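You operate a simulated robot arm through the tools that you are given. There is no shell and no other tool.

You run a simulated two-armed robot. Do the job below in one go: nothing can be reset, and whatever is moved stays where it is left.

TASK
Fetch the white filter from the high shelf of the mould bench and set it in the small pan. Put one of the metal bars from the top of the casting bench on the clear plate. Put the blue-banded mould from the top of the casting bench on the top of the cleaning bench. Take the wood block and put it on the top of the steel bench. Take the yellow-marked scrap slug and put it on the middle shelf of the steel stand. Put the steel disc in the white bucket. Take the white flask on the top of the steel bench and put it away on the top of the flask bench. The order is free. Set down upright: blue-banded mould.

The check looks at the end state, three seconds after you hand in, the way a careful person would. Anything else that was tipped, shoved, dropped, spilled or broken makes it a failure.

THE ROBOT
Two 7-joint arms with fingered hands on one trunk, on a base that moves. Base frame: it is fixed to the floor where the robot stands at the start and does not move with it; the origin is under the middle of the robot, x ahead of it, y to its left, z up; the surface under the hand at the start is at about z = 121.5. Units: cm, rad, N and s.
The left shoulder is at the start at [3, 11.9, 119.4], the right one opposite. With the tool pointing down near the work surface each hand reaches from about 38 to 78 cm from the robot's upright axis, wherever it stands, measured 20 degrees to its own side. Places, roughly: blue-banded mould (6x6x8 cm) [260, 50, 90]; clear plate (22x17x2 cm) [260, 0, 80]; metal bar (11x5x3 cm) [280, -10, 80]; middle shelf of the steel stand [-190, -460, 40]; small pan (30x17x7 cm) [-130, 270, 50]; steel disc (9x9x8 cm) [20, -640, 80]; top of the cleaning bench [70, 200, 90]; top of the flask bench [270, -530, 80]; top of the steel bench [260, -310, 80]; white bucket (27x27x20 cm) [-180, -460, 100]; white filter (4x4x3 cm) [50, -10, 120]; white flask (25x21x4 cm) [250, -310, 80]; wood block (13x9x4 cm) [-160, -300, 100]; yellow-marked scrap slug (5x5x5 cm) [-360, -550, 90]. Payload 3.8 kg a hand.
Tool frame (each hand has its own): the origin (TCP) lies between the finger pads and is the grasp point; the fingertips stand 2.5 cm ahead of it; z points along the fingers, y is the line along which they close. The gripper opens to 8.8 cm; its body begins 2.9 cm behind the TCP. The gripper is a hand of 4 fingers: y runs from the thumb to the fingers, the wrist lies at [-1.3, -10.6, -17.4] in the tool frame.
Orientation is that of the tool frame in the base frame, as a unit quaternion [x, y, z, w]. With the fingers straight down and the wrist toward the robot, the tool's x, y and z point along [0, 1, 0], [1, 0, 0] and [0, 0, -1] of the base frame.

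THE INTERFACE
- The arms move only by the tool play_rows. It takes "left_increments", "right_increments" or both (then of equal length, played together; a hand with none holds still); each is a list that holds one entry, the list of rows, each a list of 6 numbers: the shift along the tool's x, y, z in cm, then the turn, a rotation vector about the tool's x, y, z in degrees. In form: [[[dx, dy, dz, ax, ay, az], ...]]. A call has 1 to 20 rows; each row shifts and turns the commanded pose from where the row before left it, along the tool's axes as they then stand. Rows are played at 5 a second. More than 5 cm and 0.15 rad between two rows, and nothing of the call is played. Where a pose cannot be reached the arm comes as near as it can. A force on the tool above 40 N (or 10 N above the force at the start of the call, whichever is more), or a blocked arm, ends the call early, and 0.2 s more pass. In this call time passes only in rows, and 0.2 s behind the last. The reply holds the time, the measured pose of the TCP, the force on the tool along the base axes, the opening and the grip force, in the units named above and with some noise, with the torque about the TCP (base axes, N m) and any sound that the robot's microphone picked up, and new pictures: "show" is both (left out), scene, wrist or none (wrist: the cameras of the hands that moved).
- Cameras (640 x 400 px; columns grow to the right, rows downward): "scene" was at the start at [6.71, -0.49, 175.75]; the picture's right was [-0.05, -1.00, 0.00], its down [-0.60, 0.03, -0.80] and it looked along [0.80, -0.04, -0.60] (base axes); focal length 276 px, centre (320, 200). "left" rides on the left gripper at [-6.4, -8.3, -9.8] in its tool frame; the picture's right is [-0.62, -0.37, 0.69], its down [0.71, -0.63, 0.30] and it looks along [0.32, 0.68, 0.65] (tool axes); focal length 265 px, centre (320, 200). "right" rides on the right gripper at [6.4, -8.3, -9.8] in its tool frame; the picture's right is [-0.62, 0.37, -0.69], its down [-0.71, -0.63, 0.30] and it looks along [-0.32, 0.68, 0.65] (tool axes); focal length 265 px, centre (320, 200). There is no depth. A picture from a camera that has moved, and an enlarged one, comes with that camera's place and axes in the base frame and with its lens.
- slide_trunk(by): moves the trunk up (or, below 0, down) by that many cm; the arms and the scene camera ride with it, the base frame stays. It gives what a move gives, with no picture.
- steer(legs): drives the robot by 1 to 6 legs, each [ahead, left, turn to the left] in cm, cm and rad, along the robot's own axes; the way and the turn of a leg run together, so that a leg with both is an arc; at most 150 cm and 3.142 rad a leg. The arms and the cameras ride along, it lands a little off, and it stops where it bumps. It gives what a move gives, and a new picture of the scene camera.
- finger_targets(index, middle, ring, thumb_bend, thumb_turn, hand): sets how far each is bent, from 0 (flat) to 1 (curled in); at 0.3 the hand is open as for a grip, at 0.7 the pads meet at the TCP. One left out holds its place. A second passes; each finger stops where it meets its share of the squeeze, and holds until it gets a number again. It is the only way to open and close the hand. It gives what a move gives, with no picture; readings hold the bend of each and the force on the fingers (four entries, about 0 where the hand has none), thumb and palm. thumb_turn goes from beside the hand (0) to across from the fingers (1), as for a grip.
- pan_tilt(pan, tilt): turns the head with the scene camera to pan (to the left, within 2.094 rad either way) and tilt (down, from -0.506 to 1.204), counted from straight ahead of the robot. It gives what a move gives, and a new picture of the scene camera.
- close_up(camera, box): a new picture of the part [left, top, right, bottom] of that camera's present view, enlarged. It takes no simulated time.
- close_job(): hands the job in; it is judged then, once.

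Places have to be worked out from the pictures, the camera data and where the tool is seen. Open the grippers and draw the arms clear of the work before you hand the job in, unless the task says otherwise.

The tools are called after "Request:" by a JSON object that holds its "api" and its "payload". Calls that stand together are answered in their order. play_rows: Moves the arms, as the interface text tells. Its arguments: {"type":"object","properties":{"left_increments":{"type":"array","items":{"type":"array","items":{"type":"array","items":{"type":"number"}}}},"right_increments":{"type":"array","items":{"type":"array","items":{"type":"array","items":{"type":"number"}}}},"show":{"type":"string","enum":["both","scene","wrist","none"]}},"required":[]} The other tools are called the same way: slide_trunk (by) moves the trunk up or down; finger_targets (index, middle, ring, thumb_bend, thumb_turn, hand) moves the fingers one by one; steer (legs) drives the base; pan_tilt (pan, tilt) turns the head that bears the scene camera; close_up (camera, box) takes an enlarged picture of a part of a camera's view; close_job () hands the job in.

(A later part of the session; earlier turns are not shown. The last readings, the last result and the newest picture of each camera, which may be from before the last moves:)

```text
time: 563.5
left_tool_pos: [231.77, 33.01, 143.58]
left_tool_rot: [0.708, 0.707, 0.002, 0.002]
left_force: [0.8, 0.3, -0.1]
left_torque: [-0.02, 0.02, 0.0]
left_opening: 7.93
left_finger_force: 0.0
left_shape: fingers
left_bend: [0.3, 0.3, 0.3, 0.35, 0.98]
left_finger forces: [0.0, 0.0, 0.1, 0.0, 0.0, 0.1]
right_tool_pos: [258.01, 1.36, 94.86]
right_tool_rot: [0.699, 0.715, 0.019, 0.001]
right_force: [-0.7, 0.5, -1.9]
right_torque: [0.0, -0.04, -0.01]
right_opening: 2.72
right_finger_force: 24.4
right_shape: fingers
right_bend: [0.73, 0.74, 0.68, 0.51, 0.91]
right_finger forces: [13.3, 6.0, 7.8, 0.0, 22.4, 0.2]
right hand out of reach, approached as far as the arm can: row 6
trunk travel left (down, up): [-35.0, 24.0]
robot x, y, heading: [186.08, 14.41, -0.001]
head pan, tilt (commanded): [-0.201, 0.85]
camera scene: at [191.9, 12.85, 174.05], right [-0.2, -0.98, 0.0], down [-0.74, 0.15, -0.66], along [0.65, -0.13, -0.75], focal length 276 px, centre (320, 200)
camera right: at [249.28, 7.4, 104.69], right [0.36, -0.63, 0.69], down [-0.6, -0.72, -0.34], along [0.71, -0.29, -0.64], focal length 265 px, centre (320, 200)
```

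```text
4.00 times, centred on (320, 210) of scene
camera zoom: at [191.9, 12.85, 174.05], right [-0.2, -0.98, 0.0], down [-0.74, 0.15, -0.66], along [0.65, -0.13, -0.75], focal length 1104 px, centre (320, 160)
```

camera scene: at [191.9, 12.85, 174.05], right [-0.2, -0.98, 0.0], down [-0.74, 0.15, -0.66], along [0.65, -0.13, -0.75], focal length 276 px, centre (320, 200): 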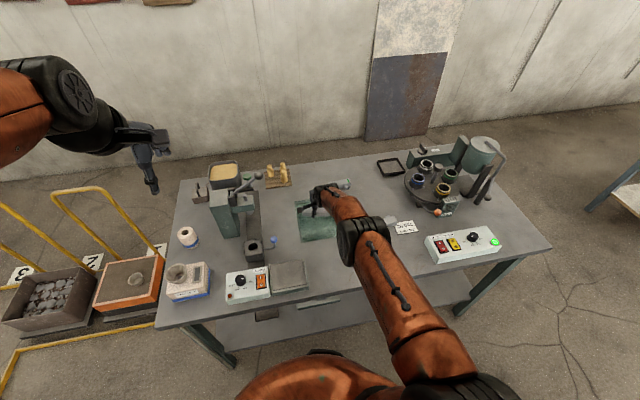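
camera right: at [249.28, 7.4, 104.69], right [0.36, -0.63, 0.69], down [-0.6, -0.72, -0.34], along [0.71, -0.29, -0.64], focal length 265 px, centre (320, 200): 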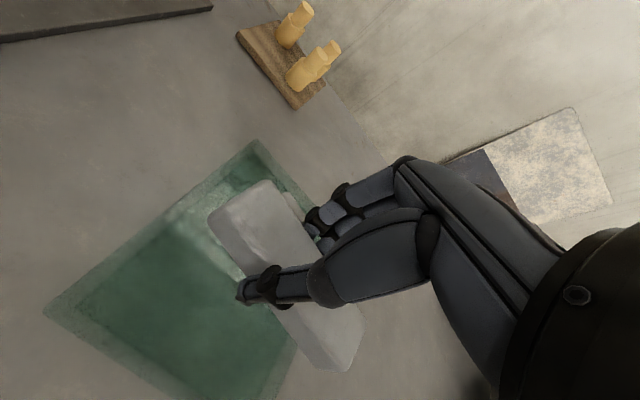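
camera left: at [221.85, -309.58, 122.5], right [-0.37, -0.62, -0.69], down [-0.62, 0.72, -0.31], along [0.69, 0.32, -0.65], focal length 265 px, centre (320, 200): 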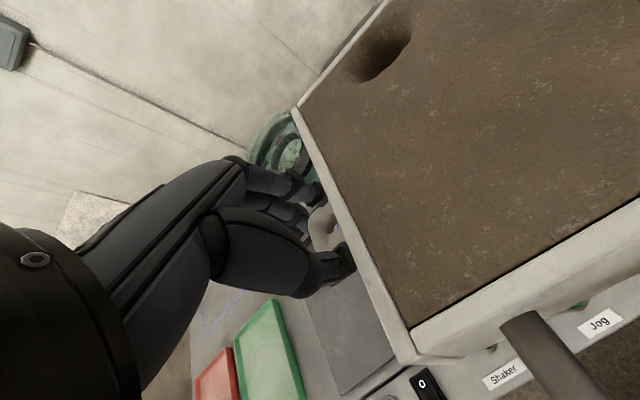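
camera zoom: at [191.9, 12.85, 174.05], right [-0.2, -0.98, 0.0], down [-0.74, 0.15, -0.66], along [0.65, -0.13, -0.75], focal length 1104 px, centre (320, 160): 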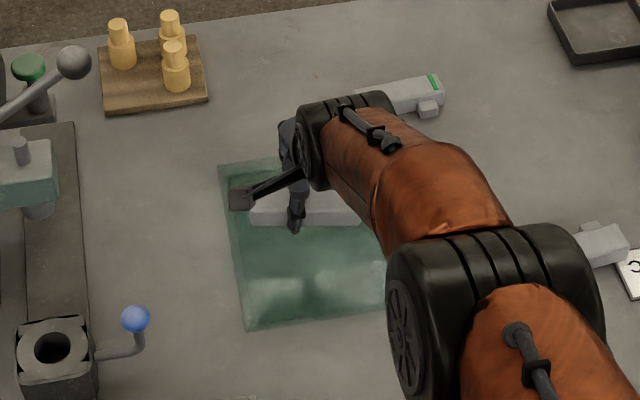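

The bar is over the plate (its centre about [257.5, 0.4], inside the plate's edges). I lower with the trunk in steps until it touches.

Request:
{"api": "slide_trunk", "payload": {"by": -5.5}}

Request:
{"api": "slide_trunk", "payload": {"by": -0.8}}

Request:
{"api": "slide_trunk", "payload": {"by": -0.6}}

Request:
{"api": "slide_trunk", "payload": {"by": -0.6}}

```text
time: 564.5
left_tool_pos: [231.71, 32.82, 138.19]
left_tool_rot: [0.707, 0.707, 0.002, 0.003]
left_force: [-0.3, -0.2, -0.6]
left_torque: [0.02, 0.0, 0.03]
left_opening: 7.93
left_finger_force: 0.1
left_shape: fingers
left_bend: [0.3, 0.3, 0.3, 0.35, 0.98]
left_finger forces: [0.0, 0.0, 0.0, 0.0, 0.0, 0.1]
right_tool_pos: [258.07, 1.38, 89.49]
right_tool_rot: [0.699, 0.715, 0.019, 0.001]
right_force: [0.4, -0.8, -2.7]
right_torque: [0.03, -0.04, 0.01]
right_opening: 2.69
right_finger_force: 24.6
right_shape: fingers
right_bend: [0.73, 0.74, 0.68, 0.51, 0.91]
right_finger forces: [13.4, 6.1, 7.7, 0.0, 22.4, 0.1]
trunk travel left (down, up): [-29.5, 29.5]
robot x, y, heading: [186.7, 14.6, -0.0]
head pan, tilt (commanded): [-0.201, 0.85]
```

```text
time: 565.1
left_tool_pos: [231.78, 32.87, 137.25]
left_tool_rot: [0.708, 0.706, 0.002, 0.002]
left_force: [0.1, 0.8, -0.3]
left_torque: [0.02, 0.03, 0.0]
left_opening: 7.91
left_finger_force: 0.0
left_shape: fingers
left_bend: [0.3, 0.3, 0.3, 0.35, 0.98]
left_finger forces: [0.0, 0.1, 0.0, 0.0, 0.0, 0.0]
right_tool_pos: [258.01, 1.21, 88.62]
right_tool_rot: [0.699, 0.715, 0.018, 0.001]
right_force: [0.2, 0.0, -2.3]
right_torque: [0.04, -0.06, 0.02]
right_opening: 2.71
right_finger_force: 24.8
right_shape: fingers
right_bend: [0.73, 0.74, 0.68, 0.51, 0.91]
right_finger forces: [13.2, 6.0, 7.7, 0.1, 22.3, 0.0]
trunk travel left (down, up): [-28.7, 30.3]
robot x, y, heading: [186.46, 14.32, -0.001]
head pan, tilt (commanded): [-0.201, 0.85]
```

```text
time: 565.6
left_tool_pos: [231.81, 32.79, 136.65]
left_tool_rot: [0.708, 0.706, 0.002, 0.001]
left_force: [0.6, 0.1, -0.1]
left_torque: [-0.02, -0.03, -0.03]
left_opening: 7.91
left_finger_force: 0.1
left_shape: fingers
left_bend: [0.3, 0.3, 0.3, 0.35, 0.98]
left_finger forces: [0.0, 0.0, 0.0, 0.1, 0.1, 0.1]
right_tool_pos: [257.97, 1.24, 87.97]
right_tool_rot: [0.698, 0.716, 0.018, 0.001]
right_force: [0.3, 0.5, -3.2]
right_torque: [-0.01, -0.03, -0.04]
right_opening: 2.75
right_finger_force: 24.9
right_shape: fingers
right_bend: [0.73, 0.74, 0.68, 0.51, 0.91]
right_finger forces: [13.4, 6.0, 7.7, 0.0, 22.3, 0.0]
trunk travel left (down, up): [-28.1, 30.9]
robot x, y, heading: [185.94, 14.56, -0.002]
head pan, tilt (commanded): [-0.201, 0.85]
```

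```text
time: 566.2
left_tool_pos: [231.78, 32.9, 136.02]
left_tool_rot: [0.708, 0.707, 0.001, 0.001]
left_force: [-0.1, -0.1, -0.4]
left_torque: [0.01, 0.03, 0.03]
left_opening: 7.92
left_finger_force: 0.0
left_shape: fingers
left_bend: [0.3, 0.3, 0.3, 0.35, 0.98]
left_finger forces: [0.1, 0.0, 0.0, 0.0, 0.1, 0.0]
right_tool_pos: [258.11, 1.15, 87.38]
right_tool_rot: [0.7, 0.714, 0.019, 0.001]
right_force: [0.3, 0.6, -2.8]
right_torque: [-0.05, -0.04, 0.02]
right_opening: 2.7
right_finger_force: 24.6
right_shape: fingers
right_bend: [0.73, 0.74, 0.68, 0.51, 0.91]
right_finger forces: [13.3, 6.0, 7.7, 0.0, 22.3, 0.1]
trunk travel left (down, up): [-27.5, 31.5]
robot x, y, heading: [186.16, 14.36, -0.0]
head pan, tilt (commanded): [-0.201, 0.85]
```

No contact yet; I continue lowering in small steps.

Request:
{"api": "slide_trunk", "payload": {"by": -0.6}}

Request:
{"api": "slide_trunk", "payload": {"by": -0.5}}

Request:
{"api": "slide_trunk", "payload": {"by": -0.5}}

```text
time: 566.7
left_tool_pos: [231.7, 32.82, 135.44]
left_tool_rot: [0.708, 0.706, 0.001, 0.002]
left_force: [0.6, -1.3, -0.6]
left_torque: [0.01, 0.03, 0.0]
left_opening: 7.91
left_finger_force: 0.1
left_shape: fingers
left_bend: [0.3, 0.3, 0.3, 0.35, 0.98]
left_finger forces: [0.0, 0.0, 0.0, 0.0, 0.0, 0.1]
right_tool_pos: [258.18, 1.23, 86.84]
right_tool_rot: [0.698, 0.716, 0.019, 0.002]
right_force: [0.0, 0.0, -2.4]
right_torque: [0.05, -0.08, -0.01]
right_opening: 2.71
right_finger_force: 24.6
right_shape: fingers
right_bend: [0.73, 0.74, 0.68, 0.51, 0.91]
right_finger forces: [13.3, 6.0, 7.7, 0.0, 22.3, 0.0]
trunk travel left (down, up): [-26.9, 32.1]
robot x, y, heading: [186.21, 14.8, 0.004]
head pan, tilt (commanded): [-0.201, 0.85]
```

```text
time: 567.3
left_tool_pos: [231.57, 32.85, 134.95]
left_tool_rot: [0.708, 0.707, 0.002, 0.002]
left_force: [0.7, 0.2, 0.4]
left_torque: [-0.03, 0.0, 0.02]
left_opening: 7.91
left_finger_force: 0.1
left_shape: fingers
left_bend: [0.3, 0.3, 0.3, 0.35, 0.98]
left_finger forces: [0.0, 0.0, 0.0, 0.0, 0.1, 0.0]
right_tool_pos: [258.02, 1.34, 86.39]
right_tool_rot: [0.699, 0.715, 0.02, 0.002]
right_force: [-0.3, -0.1, 1.4]
right_torque: [-0.05, 0.09, -0.04]
right_opening: 2.74
right_finger_force: 25.2
right_shape: fingers
right_bend: [0.74, 0.74, 0.68, 0.51, 0.91]
right_finger forces: [12.0, 6.2, 8.3, 0.0, 23.8, 0.0]
trunk travel left (down, up): [-26.4, 32.6]
robot x, y, heading: [186.54, 14.32, -0.0]
head pan, tilt (commanded): [-0.201, 0.85]
```

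```text
time: 567.8
left_tool_pos: [231.57, 32.82, 134.6]
left_tool_rot: [0.707, 0.707, 0.002, 0.002]
left_force: [0.0, 0.4, 0.3]
left_torque: [0.0, 0.0, -0.03]
left_opening: 7.93
left_finger_force: 0.0
left_shape: fingers
left_bend: [0.3, 0.3, 0.3, 0.35, 0.98]
left_finger forces: [0.1, 0.0, 0.0, 0.0, 0.0, 0.1]
right_tool_pos: [258.19, 1.22, 86.35]
right_tool_rot: [0.699, 0.715, 0.022, 0.004]
right_force: [-1.0, 0.8, 18.6]
right_torque: [0.14, 0.23, -0.02]
right_opening: 2.72
right_finger_force: 29.2
right_shape: fingers
right_bend: [0.74, 0.75, 0.7, 0.51, 0.91]
right_finger forces: [19.3, 8.1, 4.9, 0.0, 25.4, 0.0]
trunk travel left (down, up): [-25.9, 33.1]
robot x, y, heading: [186.41, 14.52, 0.001]
head pan, tilt (commanded): [-0.201, 0.85]
```

The bar rests on the plate (about 19 N). I ease up, open the hand and raise it.

Request:
{"api": "slide_trunk", "payload": {"by": 0.4}}

Request:
{"api": "finger_targets", "payload": {"hand": "right", "index": 0.4, "middle": 0.4, "ring": 0.4, "thumb_bend": 0.35}}

Request:
{"api": "slide_trunk", "payload": {"by": 8.7}}

Request:
{"api": "play_rows", "payload": {"right_increments": [[[0, -1, -4, 0, 0, 0], [0, -3, -3, 0, 0, 0], [-1, -3.5, -3, 0, 0, 0], [-1, -3.5, -3, 0, 0, 0], [-1, -3.5, -3, 0, 0, 0], [-1, -3, -3.5, 0, 0, 0], [0, -3, -3.5, 0, 0, 0], [0, -3, -3.5, 0, 0, 0], [0, -2, -4, 0, 0, 0], [0, 0, -4, 0, 0, 0]]], "show": "scene"}}

Request:
{"api": "close_up", "payload": {"camera": "scene", "box": [240, 160, 400, 260]}}

```text
time: 568.3
left_tool_pos: [231.6, 32.94, 134.88]
left_tool_rot: [0.708, 0.706, 0.002, 0.002]
left_force: [-0.7, -0.4, 0.1]
left_torque: [-0.03, 0.02, 0.04]
left_opening: 7.93
left_finger_force: 0.1
left_shape: fingers
left_bend: [0.3, 0.3, 0.3, 0.35, 0.98]
left_finger forces: [0.1, 0.0, 0.0, 0.1, 0.1, 0.1]
right_tool_pos: [257.96, 1.31, 86.32]
right_tool_rot: [0.698, 0.715, 0.02, 0.002]
right_force: [4.6, -0.7, 12.4]
right_torque: [0.12, 0.07, -0.03]
right_opening: 2.72
right_finger_force: 27.9
right_shape: fingers
right_bend: [0.74, 0.75, 0.7, 0.51, 0.91]
right_finger forces: [20.1, 8.6, 5.8, 0.1, 21.5, 0.1]
trunk travel left (down, up): [-26.3, 32.7]
robot x, y, heading: [186.43, 14.52, -0.003]
head pan, tilt (commanded): [-0.201, 0.85]
```

```text
time: 569.3
left_tool_pos: [231.66, 32.89, 134.78]
left_tool_rot: [0.708, 0.706, 0.002, 0.002]
left_force: [-1.2, 0.1, 0.6]
left_torque: [-0.03, 0.04, -0.01]
left_opening: 7.91
left_finger_force: 0.0
left_shape: fingers
left_bend: [0.3, 0.3, 0.3, 0.35, 0.98]
left_finger forces: [0.1, 0.0, 0.1, 0.0, 0.0, 0.1]
right_tool_pos: [257.96, 1.21, 86.12]
right_tool_rot: [0.699, 0.715, 0.018, 0.001]
right_force: [-0.7, -0.5, -1.4]
right_torque: [0.02, 0.07, -0.03]
right_opening: 6.72
right_finger_force: 3.5
right_shape: fingers
right_bend: [0.41, 0.4, 0.4, 0.35, 0.97]
right_finger forces: [3.3, 0.0, 2.7, 0.0, 0.0, 0.0]
trunk travel left (down, up): [-26.3, 32.7]
robot x, y, heading: [186.07, 14.24, 0.001]
head pan, tilt (commanded): [-0.201, 0.85]
```

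```text
time: 570.6
left_tool_pos: [231.68, 32.83, 143.64]
left_tool_rot: [0.708, 0.707, 0.002, 0.002]
left_force: [0.0, -0.8, -1.2]
left_torque: [0.01, 0.0, 0.01]
left_opening: 7.92
left_finger_force: 0.0
left_shape: fingers
left_bend: [0.3, 0.3, 0.3, 0.35, 0.98]
left_finger forces: [0.0, 0.1, 0.0, 0.0, 0.0, 0.0]
right_tool_pos: [257.98, 1.15, 94.8]
right_tool_rot: [0.699, 0.715, 0.019, 0.001]
right_force: [0.0, 0.4, -0.8]
right_torque: [-0.01, 0.0, 0.0]
right_opening: 6.84
right_finger_force: 0.1
right_shape: fingers
right_bend: [0.4, 0.4, 0.4, 0.35, 0.97]
right_finger forces: [0.0, 0.1, 0.1, 0.1, 0.0, 0.0]
trunk travel left (down, up): [-35.0, 24.0]
robot x, y, heading: [186.07, 14.24, -0.003]
head pan, tilt (commanded): [-0.201, 0.85]
```

```text
time: 572.8
left_tool_pos: [231.69, 32.9, 143.61]
left_tool_rot: [0.708, 0.707, 0.002, 0.002]
left_force: [-0.7, 0.3, 0.2]
left_torque: [0.0, 0.0, -0.02]
left_opening: 7.9
left_finger_force: 0.2
left_shape: fingers
left_bend: [0.3, 0.3, 0.3, 0.35, 0.98]
left_finger forces: [0.0, 0.0, 0.1, 0.0, 0.0, 0.1]
right_tool_pos: [231.49, -4.24, 128.67]
right_tool_rot: [0.698, 0.715, 0.019, 0.001]
right_force: [-0.3, 0.8, 0.0]
right_torque: [-0.01, 0.01, -0.03]
right_opening: 6.86
right_finger_force: 0.1
right_shape: fingers
right_bend: [0.4, 0.4, 0.4, 0.35, 0.97]
right_finger forces: [0.0, 0.0, 0.0, 0.1, 0.0, 0.1]
trunk travel left (down, up): [-35.0, 24.0]
robot x, y, heading: [186.5, 14.38, 0.001]
head pan, tilt (commanded): [-0.201, 0.85]
camera scene: at [191.81, 12.8, 174.05], right [-0.2, -0.98, 0.0], down [-0.74, 0.15, -0.66], along [0.65, -0.13, -0.75], focal length 276 px, centre (320, 200)
```

scene: 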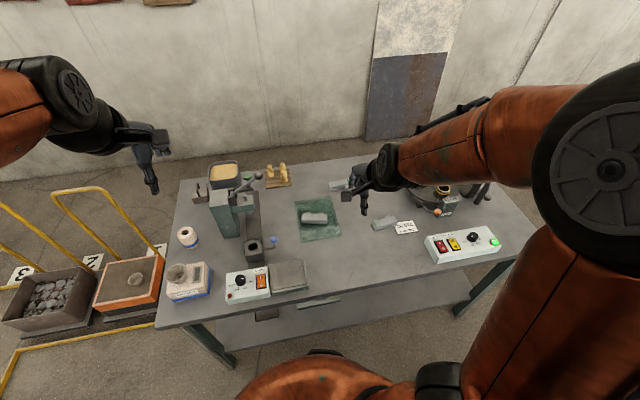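

```text
4.00 times, centred on (320, 210) of scene
camera zoom: at [191.81, 12.8, 174.05], right [-0.2, -0.98, 0.0], down [-0.74, 0.15, -0.66], along [0.65, -0.13, -0.75], focal length 1104 px, centre (320, 160)
```

zoom: 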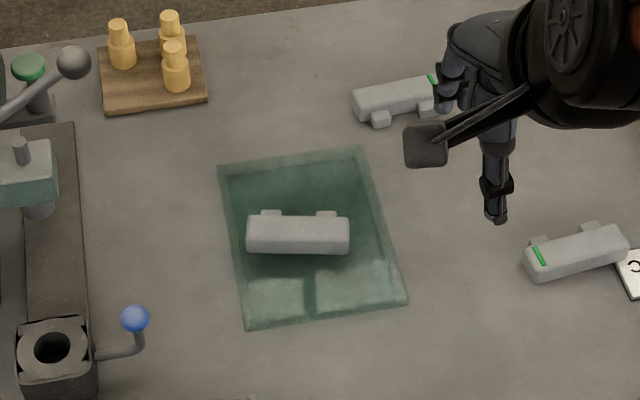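

The bar lies on the clear plate. Now the blue-banded mould: I shift left 10 cm and look closely at it and its neighbours.

Request:
{"api": "steer", "payload": {"legs": [[0, 10, 0]]}}

Request:
{"api": "pan_tilt", "payload": {"pan": 0.35, "tilt": 0.8}}

Request:
{"api": "close_up", "payload": {"camera": "scene", "box": [230, 150, 430, 290]}}

Request:
{"api": "close_up", "payload": {"camera": "left", "box": [0, 0, 640, 400]}}

```text
time: 573.9
left_tool_pos: [231.61, 42.92, 143.7]
left_tool_rot: [0.708, 0.706, 0.002, 0.002]
left_force: [-0.4, 0.3, 0.5]
left_torque: [0.01, -0.03, -0.02]
left_opening: 7.91
left_finger_force: 0.2
left_shape: fingers
left_bend: [0.3, 0.3, 0.3, 0.35, 0.98]
left_finger forces: [0.0, 0.0, 0.0, 0.0, 0.1, 0.0]
right_tool_pos: [231.74, 5.78, 128.68]
right_tool_rot: [0.698, 0.716, 0.019, 0.002]
right_force: [-0.6, 0.0, 0.0]
right_torque: [-0.02, 0.01, 0.03]
right_opening: 6.85
right_finger_force: 0.0
right_shape: fingers
right_bend: [0.4, 0.4, 0.4, 0.35, 0.97]
right_finger forces: [0.1, 0.0, 0.0, 0.1, 0.0, 0.0]
trunk travel left (down, up): [-35.0, 24.0]
robot x, y, heading: [186.0, 24.32, -0.002]
head pan, tilt (commanded): [-0.201, 0.85]
camera scene: at [191.89, 22.82, 174.05], right [-0.2, -0.98, 0.0], down [-0.74, 0.15, -0.66], along [0.65, -0.13, -0.75], focal length 276 px, centre (320, 200)
```

scene: 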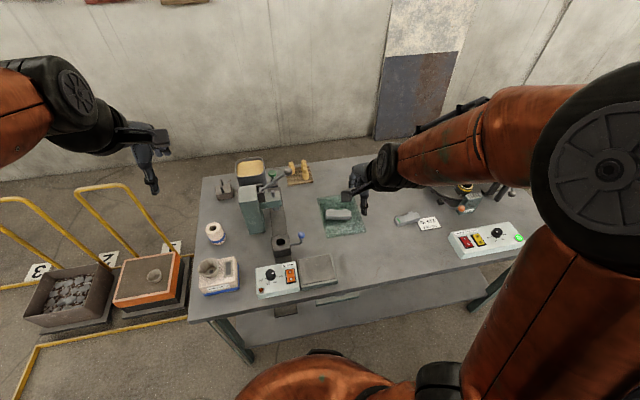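

```text
time: 574.9
left_tool_pos: [231.64, 42.87, 143.62]
left_tool_rot: [0.708, 0.707, 0.002, 0.002]
left_force: [-0.9, 0.8, 0.4]
left_torque: [-0.02, -0.01, -0.01]
left_opening: 7.93
left_finger_force: 0.2
left_shape: fingers
left_bend: [0.3, 0.3, 0.3, 0.35, 0.98]
left_finger forces: [0.0, 0.1, 0.0, 0.0, 0.0, 0.1]
right_tool_pos: [231.74, 5.68, 128.75]
right_tool_rot: [0.697, 0.717, 0.019, 0.002]
right_force: [-0.6, -0.1, 0.1]
right_torque: [-0.01, -0.01, -0.05]
right_opening: 6.84
right_finger_force: 0.0
right_shape: fingers
right_bend: [0.4, 0.4, 0.4, 0.35, 0.97]
right_finger forces: [0.1, 0.0, 0.0, 0.0, 0.0, 0.0]
trunk travel left (down, up): [-35.0, 24.0]
robot x, y, heading: [186.38, 23.97, -0.001]
head pan, tilt (commanded): [0.351, 0.799]
camera scene: at [191.81, 26.97, 174.45], right [0.34, -0.94, 0.0], down [-0.67, -0.25, -0.7], along [0.65, 0.24, -0.72], focal length 276 px, centre (320, 200)
```

scene: 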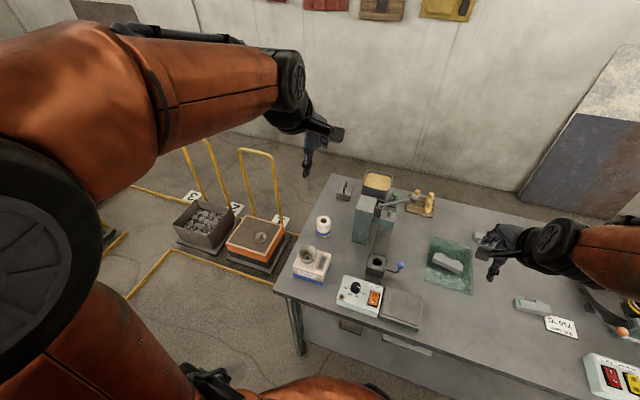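

```text
2.86 times, centred on (330, 220) of scene
camera zoom: at [191.81, 26.97, 174.45], right [0.34, -0.94, 0.0], down [-0.67, -0.25, -0.7], along [0.65, 0.24, -0.72], focal length 788 px, centre (291, 143)
```

zoom: 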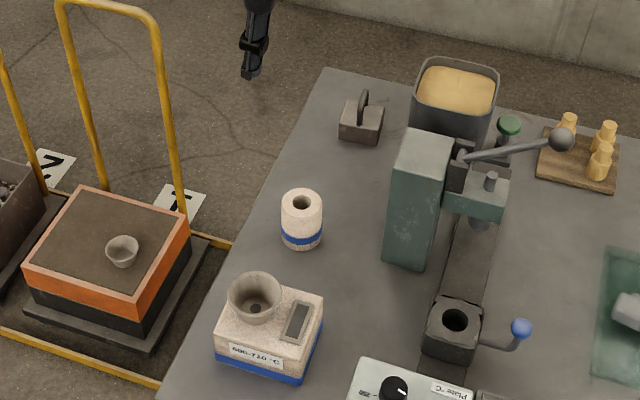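

```text
1.00 times, centred on (320, 200) of left (not enlarged: the box is as wide or as high as the picture)
camera zoom: at [223.27, 36.42, 153.18], right [-0.37, -0.62, -0.7], down [-0.63, 0.72, -0.31], along [0.69, 0.32, -0.65], focal length 265 px, centre (320, 200)
```

zoom: 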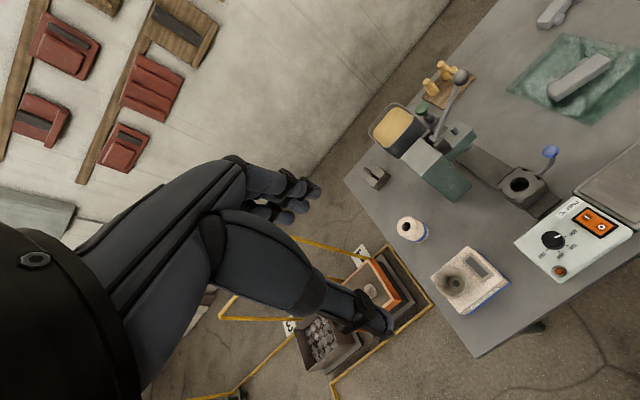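

The mould stands at about [258.2, 49.6] (top z ≈ 90), with 9 cm to the press column and the crucible box in front of it. I open the left hand wider and bring it over the mould, yawed 20° right.

Request:
{"api": "finger_targets", "payload": {"hand": "left", "index": 0.26, "middle": 0.26, "ring": 0.26, "thumb_bend": 0.26}}

Request:
{"api": "play_rows", "payload": {"left_increments": [[[0.74, 2.9, 3.3, 0, 0, 0], [0.74, 2.9, 3.3, 0, 0, 0], [0.74, 2.9, 3.3, 0, 0, 0], [0.74, 2.9, 3.3, 0, 0, 0], [0.74, 2.9, 3.3, 0, 0, 0], [0.74, 2.9, 3.3, 0, 0, 0], [0.74, 2.9, 3.3, 0, 0, 0], [0.74, 2.9, 3.3, 0, 0, 0], [0.74, 2.9, 3.3, 0, 0, 0], [0, 0, 2, 0, 0, 6.7], [0, 0, 2, 0, 0, 6.7], [0, 0, 2, 0, 0, 6.7]]], "show": "both"}}

```text
time: 575.9
left_tool_pos: [231.82, 42.87, 143.61]
left_tool_rot: [0.707, 0.707, 0.002, 0.002]
left_force: [-0.6, -0.1, 0.1]
left_torque: [-0.01, 0.0, 0.02]
left_opening: 9.23
left_finger_force: 0.1
left_shape: fingers
left_bend: [0.26, 0.26, 0.26, 0.26, 0.98]
left_finger forces: [0.0, 0.0, 0.1, 0.0, 0.0, 0.0]
right_tool_pos: [231.71, 5.82, 128.72]
right_tool_rot: [0.698, 0.716, 0.019, 0.002]
right_force: [0.4, 0.3, -0.4]
right_torque: [0.0, 0.03, 0.0]
right_opening: 6.87
right_finger_force: 0.0
right_shape: fingers
right_bend: [0.4, 0.4, 0.4, 0.35, 0.97]
right_finger forces: [0.0, 0.0, 0.0, 0.1, 0.0, 0.0]
trunk travel left (down, up): [-35.0, 24.0]
robot x, y, heading: [185.86, 24.25, -0.004]
head pan, tilt (commanded): [0.351, 0.799]
```

```text
time: 578.5
left_tool_pos: [258.18, 49.52, 107.98]
left_tool_rot: [0.821, 0.571, 0.002, 0.002]
left_force: [-0.1, -0.2, 0.1]
left_torque: [0.0, 0.01, 0.0]
left_opening: 9.22
left_finger_force: 0.0
left_shape: fingers
left_bend: [0.26, 0.26, 0.26, 0.26, 0.98]
left_finger forces: [0.0, 0.1, 0.0, 0.1, 0.0, 0.0]
right_tool_pos: [231.72, 5.75, 128.63]
right_tool_rot: [0.698, 0.716, 0.018, 0.002]
right_force: [0.2, 0.1, 0.3]
right_torque: [0.0, 0.0, -0.01]
right_opening: 6.84
right_finger_force: 0.0
right_shape: fingers
right_bend: [0.4, 0.4, 0.4, 0.35, 0.97]
right_finger forces: [0.0, 0.0, 0.1, 0.1, 0.0, 0.1]
trunk travel left (down, up): [-35.0, 24.0]
robot x, y, heading: [186.31, 24.26, -0.0]
head pan, tilt (commanded): [0.351, 0.799]
camera scene: at [191.91, 27.1, 174.45], right [0.34, -0.94, 0.0], down [-0.67, -0.25, -0.7], along [0.65, 0.24, -0.72], focal length 276 px, centre (320, 200)
camera left: at [248.02, 46.53, 117.6], right [-0.56, -0.45, -0.7], down [-0.34, 0.89, -0.31], along [0.76, 0.07, -0.65], focal length 265 px, centre (320, 200)
```

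scene: 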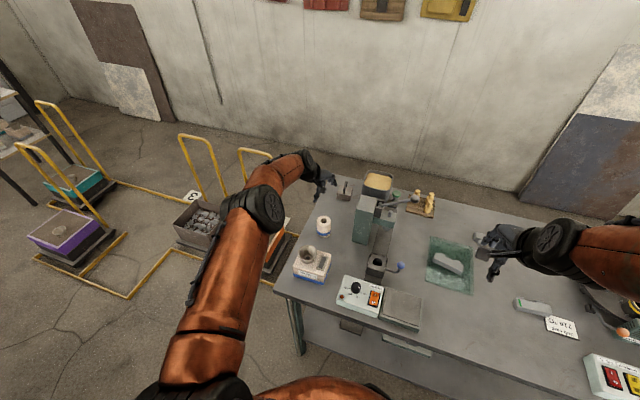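
left: 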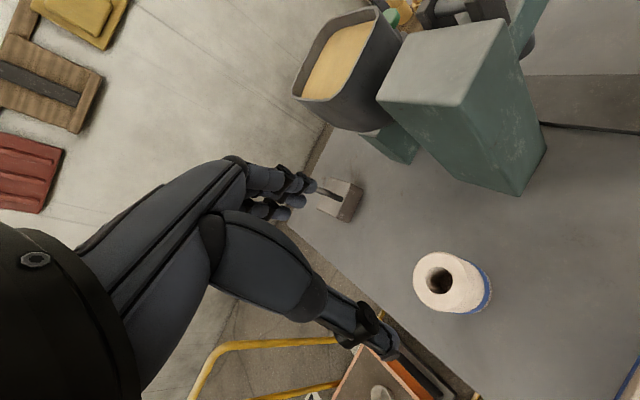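

The mould is right under the hand. I correct slightly and lower to z ≈ 95 to check before enclosing it.

Request:
{"api": "play_rows", "payload": {"left_increments": [[[0.4, 0.1, 4, 0, 0, 0], [0, 0, 4, 0, 0, 0], [0, 0, 4, 0, 0, 0]]], "show": "both"}}

Request:
{"api": "close_up", "payload": {"camera": "scene", "box": [250, 150, 410, 280]}}

```text
time: 579.3
left_tool_pos: [256.48, 49.06, 96.3]
left_tool_rot: [0.82, 0.572, 0.003, 0.001]
left_force: [0.0, 0.8, 0.1]
left_torque: [0.01, -0.02, 0.03]
left_opening: 9.24
left_finger_force: 0.1
left_shape: fingers
left_bend: [0.26, 0.26, 0.26, 0.26, 0.98]
left_finger forces: [0.1, 0.1, 0.1, 0.0, 0.0, 0.0]
left hand out of reach, approached as far as the arm can: row 2, 3
right_tool_pos: [231.61, 5.61, 128.68]
right_tool_rot: [0.698, 0.715, 0.019, 0.001]
right_force: [-0.3, 0.0, -0.2]
right_torque: [0.02, -0.02, 0.03]
right_opening: 6.86
right_finger_force: 0.0
right_shape: fingers
right_bend: [0.4, 0.4, 0.4, 0.35, 0.97]
right_finger forces: [0.0, 0.0, 0.0, 0.0, 0.0, 0.0]
trunk travel left (down, up): [-35.0, 24.0]
robot x, y, heading: [185.76, 24.12, 0.002]
head pan, tilt (commanded): [0.351, 0.799]
camera scene: at [191.84, 27.01, 174.46], right [0.34, -0.94, 0.0], down [-0.67, -0.25, -0.7], along [0.65, 0.24, -0.72], focal length 276 px, centre (320, 200)
camera left: at [246.33, 45.98, 105.93], right [-0.56, -0.45, -0.7], down [-0.34, 0.89, -0.31], along [0.76, 0.07, -0.65], focal length 265 px, centre (320, 200)
```

scene: 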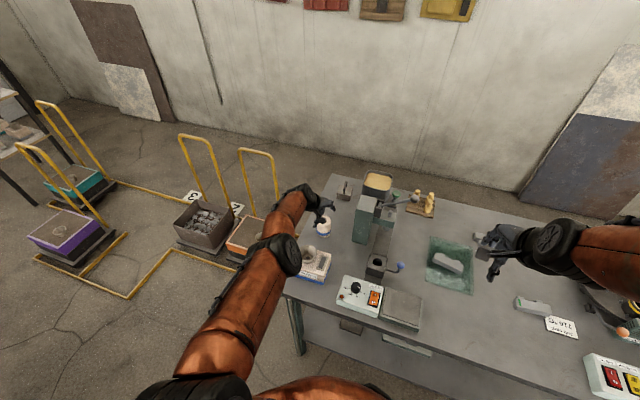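
left: 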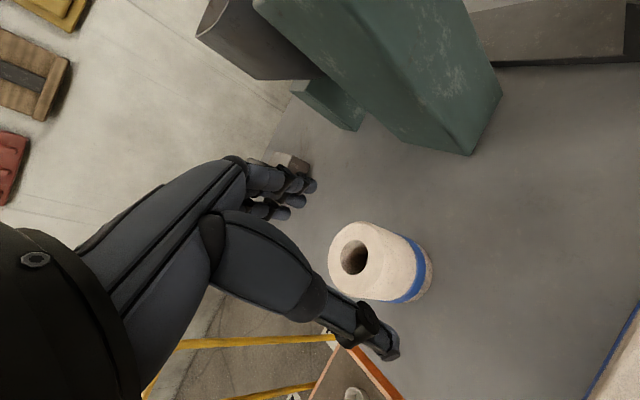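

```text
3.08 times, centred on (330, 215) of scene
camera zoom: at [191.84, 27.01, 174.46], right [0.34, -0.94, 0.0], down [-0.67, -0.25, -0.7], along [0.65, 0.24, -0.72], focal length 849 px, centre (289, 154)
```

zoom: 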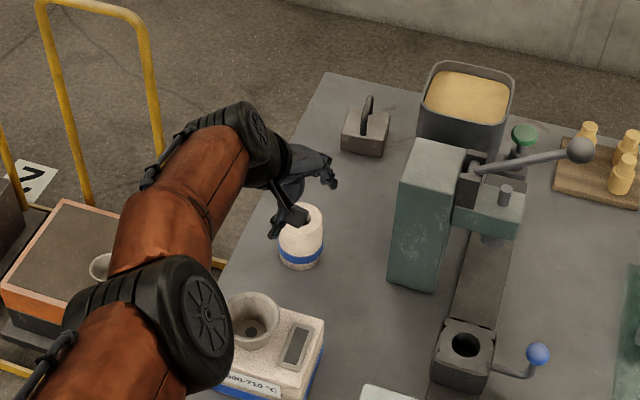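

The reach runs out at this trunk height. I raise the hand, lower the trunk by 12 cm and line up again.

Request:
{"api": "play_rows", "payload": {"left_increments": [[[0, 0, -4.5, 0, 0, 0], [0, 0, -4.5, 0, 0, 0]]], "show": "none"}}

Request:
{"api": "slide_trunk", "payload": {"by": -12}}

Request:
{"api": "play_rows", "payload": {"left_increments": [[[0.5, 0.9, -1, 0, 0, 0], [0.5, 0.6, 0, 0, 0, 0]]], "show": "both"}}

```text
time: 579.9
left_tool_pos: [258.49, 49.29, 104.85]
left_tool_rot: [0.82, 0.572, 0.002, 0.001]
left_force: [0.9, 0.1, 0.0]
left_torque: [-0.02, -0.02, 0.0]
left_opening: 9.24
left_finger_force: 0.0
left_shape: fingers
left_bend: [0.26, 0.26, 0.26, 0.26, 0.98]
left_finger forces: [0.0, 0.0, 0.0, 0.0, 0.0, 0.0]
left hand out of reach, approached as far as the arm can: row 1, 2
right_tool_pos: [231.66, 5.62, 128.71]
right_tool_rot: [0.697, 0.717, 0.019, 0.001]
right_force: [-0.7, -0.2, 0.0]
right_torque: [0.01, 0.0, 0.02]
right_opening: 6.86
right_finger_force: 0.1
right_shape: fingers
right_bend: [0.4, 0.4, 0.4, 0.35, 0.97]
right_finger forces: [0.0, 0.1, 0.1, 0.0, 0.1, 0.1]
trunk travel left (down, up): [-35.0, 24.0]
robot x, y, heading: [185.48, 24.06, -0.003]
head pan, tilt (commanded): [0.351, 0.799]
```

```text
time: 581.4
left_tool_pos: [258.49, 49.3, 92.92]
left_tool_rot: [0.82, 0.572, 0.003, 0.001]
left_force: [-0.1, -0.6, -0.3]
left_torque: [-0.03, 0.04, 0.0]
left_opening: 9.25
left_finger_force: 0.3
left_shape: fingers
left_bend: [0.26, 0.26, 0.26, 0.26, 0.98]
left_finger forces: [0.0, 0.0, 0.1, 0.0, 0.0, 0.1]
right_tool_pos: [231.74, 5.65, 116.71]
right_tool_rot: [0.698, 0.716, 0.019, 0.002]
right_force: [0.6, 0.1, -0.3]
right_torque: [0.01, 0.0, 0.0]
right_opening: 6.82
right_finger_force: 0.0
right_shape: fingers
right_bend: [0.4, 0.4, 0.4, 0.35, 0.97]
right_finger forces: [0.0, 0.0, 0.1, 0.1, 0.0, 0.0]
trunk travel left (down, up): [-23.0, 36.0]
robot x, y, heading: [186.19, 24.11, 0.002]
head pan, tilt (commanded): [0.351, 0.799]
```

```text
time: 582.0
left_tool_pos: [258.96, 49.25, 93.9]
left_tool_rot: [0.82, 0.572, 0.001, 0.001]
left_force: [0.4, -0.4, -0.3]
left_torque: [0.01, -0.01, 0.01]
left_opening: 9.24
left_finger_force: 0.2
left_shape: fingers
left_bend: [0.26, 0.26, 0.26, 0.26, 0.98]
left_finger forces: [0.0, 0.0, 0.0, 0.1, 0.0, 0.0]
left hand out of reach, approached as far as the arm can: row 1, 2
right_tool_pos: [231.71, 5.72, 116.73]
right_tool_rot: [0.698, 0.716, 0.019, 0.003]
right_force: [0.3, -0.1, -0.3]
right_torque: [0.01, 0.0, 0.02]
right_opening: 6.84
right_finger_force: 0.1
right_shape: fingers
right_bend: [0.4, 0.4, 0.4, 0.35, 0.97]
right_finger forces: [0.0, 0.0, 0.1, 0.0, 0.0, 0.1]
trunk travel left (down, up): [-23.0, 36.0]
robot x, y, heading: [186.55, 24.29, 0.001]
head pan, tilt (commanded): [0.351, 0.799]
camera scene: at [191.84, 27.05, 162.45], right [0.34, -0.94, 0.0], down [-0.67, -0.25, -0.7], along [0.65, 0.24, -0.72], focal length 276 px, centre (320, 200)
camera left: at [248.8, 46.24, 103.49], right [-0.56, -0.45, -0.7], down [-0.34, 0.89, -0.31], along [0.76, 0.07, -0.65], focal length 265 px, centre (320, 200)
```

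scene: 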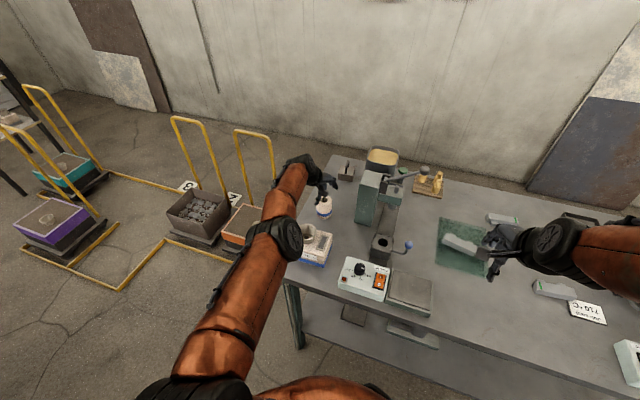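
left: 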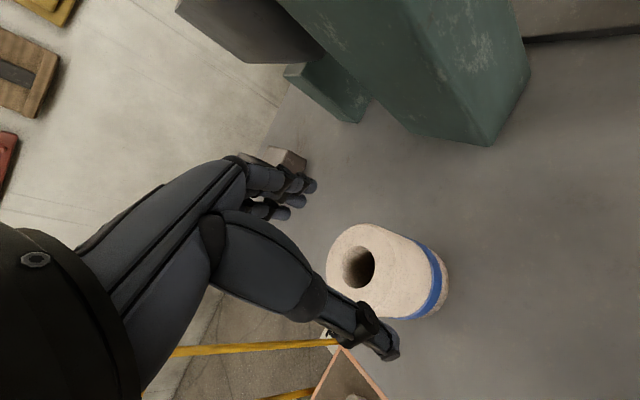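

The mould's centre is at [258.3, 49.9]; I correct by about 1 cm and then lower with the trunk around it.

Request:
{"api": "play_rows", "payload": {"left_increments": [[[0.38, -0.85, 0, 0, 0, 0]]], "show": "none"}}

Request:
{"api": "slide_trunk", "payload": {"by": -4}}

Request:
{"api": "close_up", "payload": {"camera": "left", "box": [160, 120, 560, 370]}}

```text
time: 582.4
left_tool_pos: [258.61, 50.14, 93.95]
left_tool_rot: [0.82, 0.572, 0.003, 0.002]
left_force: [0.7, 0.1, 0.5]
left_torque: [0.0, 0.0, 0.0]
left_opening: 9.22
left_finger_force: 0.0
left_shape: fingers
left_bend: [0.26, 0.26, 0.26, 0.26, 0.98]
left_finger forces: [0.0, 0.0, 0.0, 0.1, 0.1, 0.0]
right_tool_pos: [231.75, 5.58, 116.69]
right_tool_rot: [0.698, 0.716, 0.019, 0.002]
right_force: [0.0, -0.4, -0.4]
right_torque: [0.03, 0.0, 0.01]
right_opening: 6.87
right_finger_force: 0.0
right_shape: fingers
right_bend: [0.4, 0.4, 0.4, 0.35, 0.97]
right_finger forces: [0.0, 0.0, 0.1, 0.1, 0.0, 0.0]
trunk travel left (down, up): [-23.0, 36.0]
robot x, y, heading: [186.62, 24.66, 0.003]
head pan, tilt (commanded): [0.351, 0.799]
```

```text
time: 583.2
left_tool_pos: [258.57, 50.13, 89.91]
left_tool_rot: [0.82, 0.572, 0.001, 0.001]
left_force: [0.4, 0.7, -0.1]
left_torque: [0.0, 0.0, -0.02]
left_opening: 9.23
left_finger_force: 0.0
left_shape: fingers
left_bend: [0.26, 0.26, 0.26, 0.26, 0.98]
left_finger forces: [0.1, 0.0, 0.0, 0.0, 0.1, 0.0]
right_tool_pos: [231.67, 5.53, 112.64]
right_tool_rot: [0.698, 0.716, 0.019, 0.001]
right_force: [0.4, 0.4, -0.6]
right_torque: [0.02, 0.0, -0.02]
right_opening: 6.87
right_finger_force: 0.0
right_shape: fingers
right_bend: [0.4, 0.4, 0.4, 0.35, 0.97]
right_finger forces: [0.1, 0.0, 0.1, 0.0, 0.0, 0.0]
trunk travel left (down, up): [-19.0, 40.0]
robot x, y, heading: [186.5, 24.23, -0.002]
head pan, tilt (commanded): [0.351, 0.799]
```

```text
1.60 times, centred on (360, 245) of left
camera zoom: at [248.41, 46.95, 99.53], right [-0.56, -0.45, -0.7], down [-0.34, 0.89, -0.31], along [0.76, 0.07, -0.65], focal length 425 px, centre (256, 128)
```

zoom: 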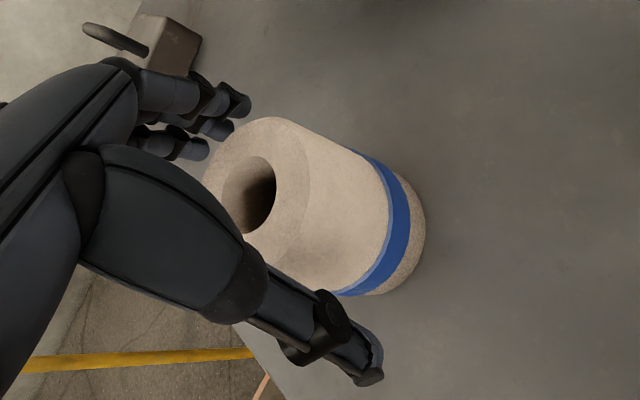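

The mould is centred between thumb and fingers. I lower 3 cm more and close the left hand.

Request:
{"api": "slide_trunk", "payload": {"by": -3}}

Request:
{"api": "finger_targets", "payload": {"hand": "left", "index": 0.65, "middle": 0.65, "ring": 0.65, "thumb_bend": 0.65}}

Request:
{"api": "close_up", "payload": {"camera": "left", "box": [160, 120, 560, 370]}}

```text
time: 584.0
left_tool_pos: [258.54, 50.13, 87.01]
left_tool_rot: [0.82, 0.572, 0.003, 0.002]
left_force: [1.5, -0.8, 2.0]
left_torque: [0.01, -0.02, 0.03]
left_opening: 9.31
left_finger_force: 0.9
left_shape: fingers
left_bend: [0.26, 0.26, 0.26, 0.26, 0.98]
left_finger forces: [2.0, 0.0, 0.0, 0.0, 0.1, 0.0]
right_tool_pos: [231.73, 5.79, 109.87]
right_tool_rot: [0.698, 0.716, 0.019, 0.002]
right_force: [-0.7, 0.4, -0.1]
right_torque: [-0.02, -0.07, 0.01]
right_opening: 6.84
right_finger_force: 0.1
right_shape: fingers
right_bend: [0.4, 0.4, 0.4, 0.35, 0.97]
right_finger forces: [0.1, 0.1, 0.0, 0.0, 0.1, 0.0]
trunk travel left (down, up): [-16.0, 43.0]
robot x, y, heading: [186.26, 24.65, -0.004]
head pan, tilt (commanded): [0.351, 0.799]
```

```text
time: 585.0
left_tool_pos: [258.4, 50.02, 86.94]
left_tool_rot: [0.82, 0.572, 0.002, 0.002]
left_force: [3.1, -0.6, 8.2]
left_torque: [-0.07, -0.45, -0.01]
left_opening: 5.2
left_finger_force: 37.3
left_shape: fingers
left_bend: [0.39, 0.51, 0.58, 0.6, 0.96]
left_finger forces: [25.9, 8.1, 4.2, 0.0, 36.2, 0.0]
right_tool_pos: [231.66, 5.55, 109.71]
right_tool_rot: [0.698, 0.716, 0.019, 0.002]
right_force: [0.6, 0.2, 0.2]
right_torque: [0.0, -0.03, -0.01]
right_opening: 6.84
right_finger_force: 0.0
right_shape: fingers
right_bend: [0.4, 0.4, 0.4, 0.35, 0.97]
right_finger forces: [0.0, 0.0, 0.0, 0.0, 0.0, 0.0]
trunk travel left (down, up): [-16.0, 43.0]
robot x, y, heading: [186.06, 24.4, -0.005]
head pan, tilt (commanded): [0.351, 0.799]
```

```text
1.60 times, centred on (360, 245) of left
camera zoom: at [248.41, 46.93, 96.62], right [-0.56, -0.45, -0.7], down [-0.34, 0.89, -0.31], along [0.76, 0.07, -0.65], focal length 425 px, centre (256, 128)
```

zoom: 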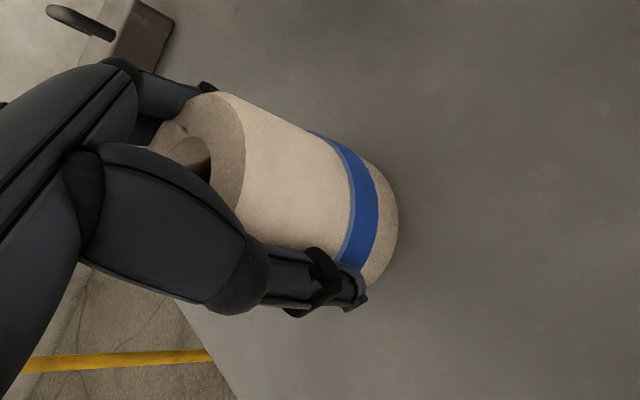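

The mould is gripped (thumb 36 N). I lift it with the trunk and check it hangs upright.

Request:
{"api": "slide_trunk", "payload": {"by": 3}}

Request:
{"api": "close_up", "payload": {"camera": "scene", "box": [250, 150, 410, 280]}}

Request:
{"api": "slide_trunk", "payload": {"by": 10}}

Request:
{"api": "close_up", "payload": {"camera": "left", "box": [0, 0, 640, 400]}}

Request:
{"api": "close_up", "payload": {"camera": "scene", "box": [250, 130, 410, 260]}}

```text
time: 585.7
left_tool_pos: [258.51, 50.0, 89.79]
left_tool_rot: [0.82, 0.572, 0.001, 0.0]
left_force: [0.3, 0.9, -2.1]
left_torque: [0.01, 0.01, 0.01]
left_opening: 5.21
left_finger_force: 34.9
left_shape: fingers
left_bend: [0.4, 0.52, 0.59, 0.59, 0.95]
left_finger forces: [23.1, 6.7, 3.4, 0.0, 36.5, 0.0]
right_tool_pos: [231.7, 5.69, 112.77]
right_tool_rot: [0.698, 0.716, 0.018, 0.001]
right_force: [0.0, 0.0, -0.2]
right_torque: [-0.02, 0.02, 0.01]
right_opening: 6.8
right_finger_force: 0.1
right_shape: fingers
right_bend: [0.4, 0.4, 0.4, 0.35, 0.97]
right_finger forces: [0.0, 0.0, 0.1, 0.0, 0.1, 0.1]
trunk travel left (down, up): [-19.0, 40.0]
robot x, y, heading: [186.3, 24.73, -0.006]
head pan, tilt (commanded): [0.351, 0.799]
```

```text
3.08 times, centred on (330, 215) of scene
camera zoom: at [191.91, 27.08, 158.44], right [0.34, -0.94, 0.0], down [-0.67, -0.25, -0.7], along [0.65, 0.24, -0.72], focal length 849 px, centre (289, 154)
```

zoom: 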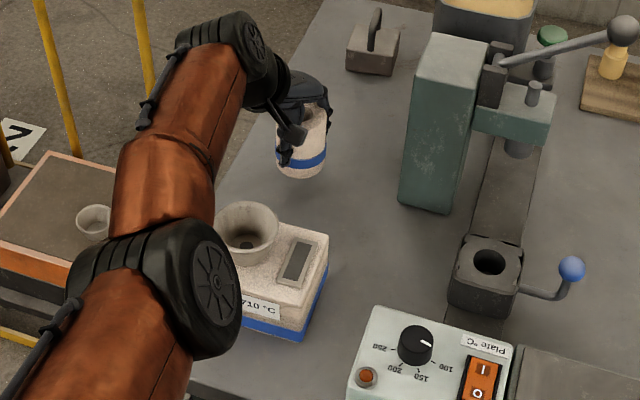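

```text
time: 587.0
left_tool_pos: [258.57, 50.01, 99.93]
left_tool_rot: [0.82, 0.572, 0.002, 0.002]
left_force: [0.6, 0.2, -1.8]
left_torque: [-0.01, 0.0, -0.02]
left_opening: 5.21
left_finger_force: 34.8
left_shape: fingers
left_bend: [0.4, 0.52, 0.59, 0.59, 0.95]
left_finger forces: [23.1, 6.8, 3.4, 0.1, 36.2, 0.1]
right_tool_pos: [231.72, 5.71, 122.59]
right_tool_rot: [0.698, 0.716, 0.018, 0.001]
right_force: [0.2, -0.5, 0.6]
right_torque: [-0.03, 0.0, 0.03]
right_opening: 6.83
right_finger_force: 0.0
right_shape: fingers
right_bend: [0.4, 0.4, 0.4, 0.35, 0.97]
right_finger forces: [0.0, 0.0, 0.0, 0.0, 0.1, 0.0]
trunk travel left (down, up): [-29.0, 30.0]
robot x, y, heading: [186.02, 24.42, -0.002]
head pan, tilt (commanded): [0.351, 0.799]
```

```text
1.00 times, centred on (320, 200) of left (not enlarged: the box is as wide or as high as the picture)
camera zoom: at [248.46, 46.96, 109.46], right [-0.56, -0.45, -0.69], down [-0.34, 0.89, -0.31], along [0.76, 0.07, -0.65], focal length 265 px, centre (320, 200)
```

zoom: 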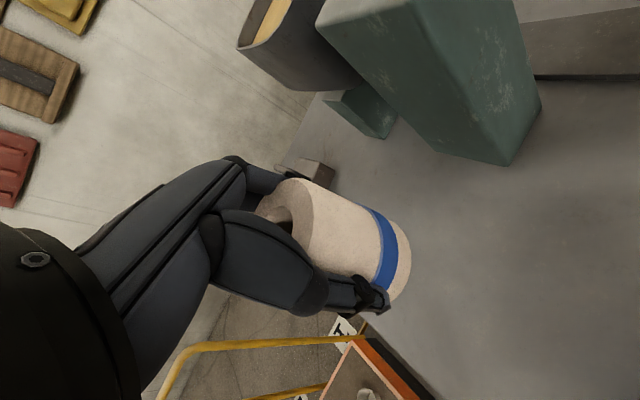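

```text
3.08 times, centred on (330, 195) of scene
camera zoom: at [191.88, 27.07, 168.44], right [0.34, -0.94, 0.0], down [-0.67, -0.25, -0.7], along [0.65, 0.24, -0.72], focal length 849 px, centre (289, 215)
```

zoom: 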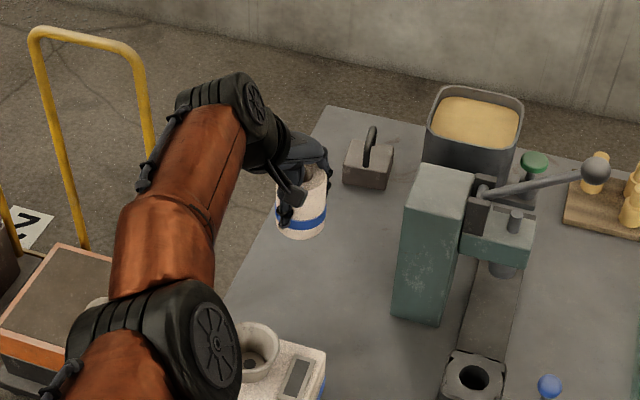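

The mould is held upright. I raise it and draw it back from the bench.

Request:
{"api": "play_rows", "payload": {"left_increments": [[[0, 0, -3, 0, 0, 0], [0, -1, -3.3, 0, 0, 0], [-0.8, -2.9, -3, 0, 0, 0], [-0.8, -2.9, -3, 0, 0, 0], [-0.8, -2.9, -3, 0, 0, 0], [-0.8, -2.9, -3, 0, 0, 0], [-0.8, -2.9, -3, 0, 0, 0], [-0.8, -2.9, -3, 0, 0, 0], [-0.8, -2.9, -3, 0, 0, 0], [-0.5, -2, -3, 0, 0, 0], [0, -1, -3, 0, 0, 0]]], "right_increments": [[[0, -1, -3, 0, 0, 0], [0, -1, -3, 0, 0, 0], [0, -1, -3, 0, 0, 0], [-1, -1, -3, 0, 0, 0], [-1, 0, -3, 0, 0, 0], [-1, 0, 0, 0, 0, 0], [-1, 0, 0, 0, 0, 0], [0, 0, 0, 0, 0, 0], [0, 0, 0, 0, 0, 0], [0, 0, 0, 0, 0, 0], [0, 0, 0, 0, 0, 0]]], "show": "both"}}

Request:
{"api": "slide_trunk", "payload": {"by": 6}}

```text
time: 589.4
left_tool_pos: [252.12, 58.32, 135.08]
left_tool_rot: [0.82, 0.572, 0.003, 0.001]
left_force: [1.2, -0.1, -2.4]
left_torque: [0.01, -0.01, 0.01]
left_opening: 5.18
left_finger_force: 33.9
left_shape: fingers
left_bend: [0.4, 0.52, 0.59, 0.59, 0.95]
left_finger forces: [22.6, 6.7, 3.4, 0.0, 35.3, 0.0]
left hand out of reach, approached as far as the arm can: row 1, 2, 3, 4, 5, 6, 7, 8, 9, 10
right_tool_pos: [227.16, 1.27, 137.49]
right_tool_rot: [0.698, 0.716, 0.019, 0.002]
right_force: [-0.2, -0.1, -0.1]
right_torque: [-0.01, -0.03, -0.04]
right_opening: 6.84
right_finger_force: 0.1
right_shape: fingers
right_bend: [0.4, 0.4, 0.4, 0.35, 0.97]
right_finger forces: [0.0, 0.1, 0.0, 0.0, 0.1, 0.1]
trunk travel left (down, up): [-29.0, 30.0]
robot x, y, heading: [186.06, 24.24, 0.001]
head pan, tilt (commanded): [0.351, 0.799]
camera scene: at [191.67, 27.07, 168.46], right [0.34, -0.94, 0.0], down [-0.67, -0.25, -0.7], along [0.66, 0.24, -0.72], focal length 276 px, centre (320, 200)
camera right: at [218.44, 7.26, 147.34], right [0.36, -0.63, 0.69], down [-0.6, -0.72, -0.34], along [0.71, -0.29, -0.64], focal length 265 px, centre (320, 200)
camera left: at [242.02, 55.21, 144.68], right [-0.56, -0.45, -0.7], down [-0.34, 0.89, -0.31], along [0.76, 0.07, -0.65], focal length 265 px, centre (320, 200)
```

scene: 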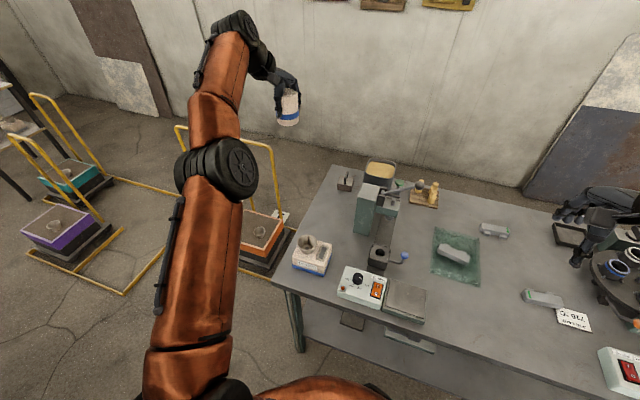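
right: 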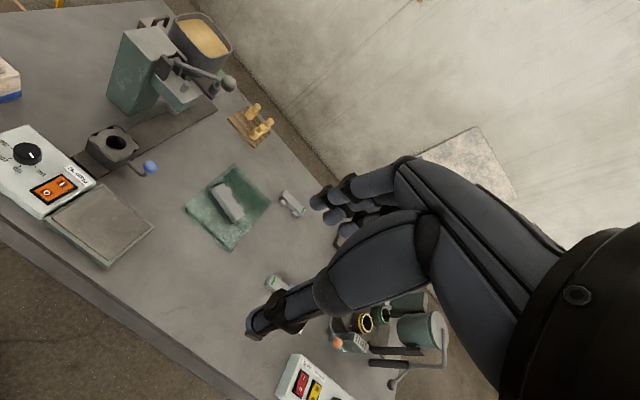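
left: 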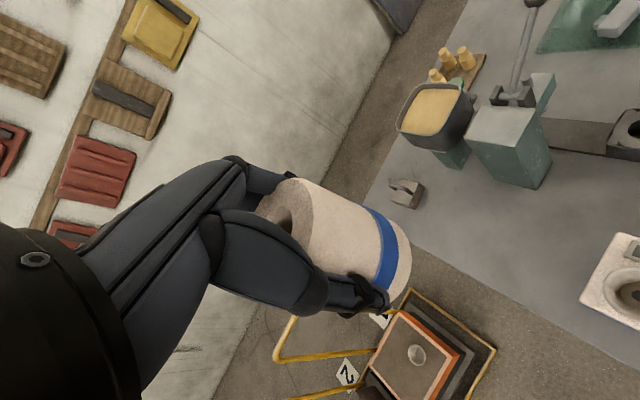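

```text
time: 590.4
left_tool_pos: [252.39, 58.25, 140.93]
left_tool_rot: [0.82, 0.572, 0.003, 0.001]
left_force: [0.0, 0.5, -2.7]
left_torque: [0.03, 0.01, -0.02]
left_opening: 5.16
left_finger_force: 33.9
left_shape: fingers
left_bend: [0.4, 0.52, 0.59, 0.59, 0.95]
left_finger forces: [22.7, 6.6, 3.4, 0.1, 35.1, 0.0]
right_tool_pos: [227.3, 1.27, 143.42]
right_tool_rot: [0.698, 0.716, 0.019, 0.002]
right_force: [0.3, 0.4, 0.0]
right_torque: [-0.01, -0.04, 0.03]
right_opening: 6.88
right_finger_force: 0.1
right_shape: fingers
right_bend: [0.4, 0.4, 0.4, 0.35, 0.97]
right_finger forces: [0.1, 0.0, 0.1, 0.0, 0.1, 0.0]
trunk travel left (down, up): [-35.0, 24.0]
robot x, y, heading: [186.32, 24.5, 0.005]
head pan, tilt (commanded): [0.351, 0.799]
```

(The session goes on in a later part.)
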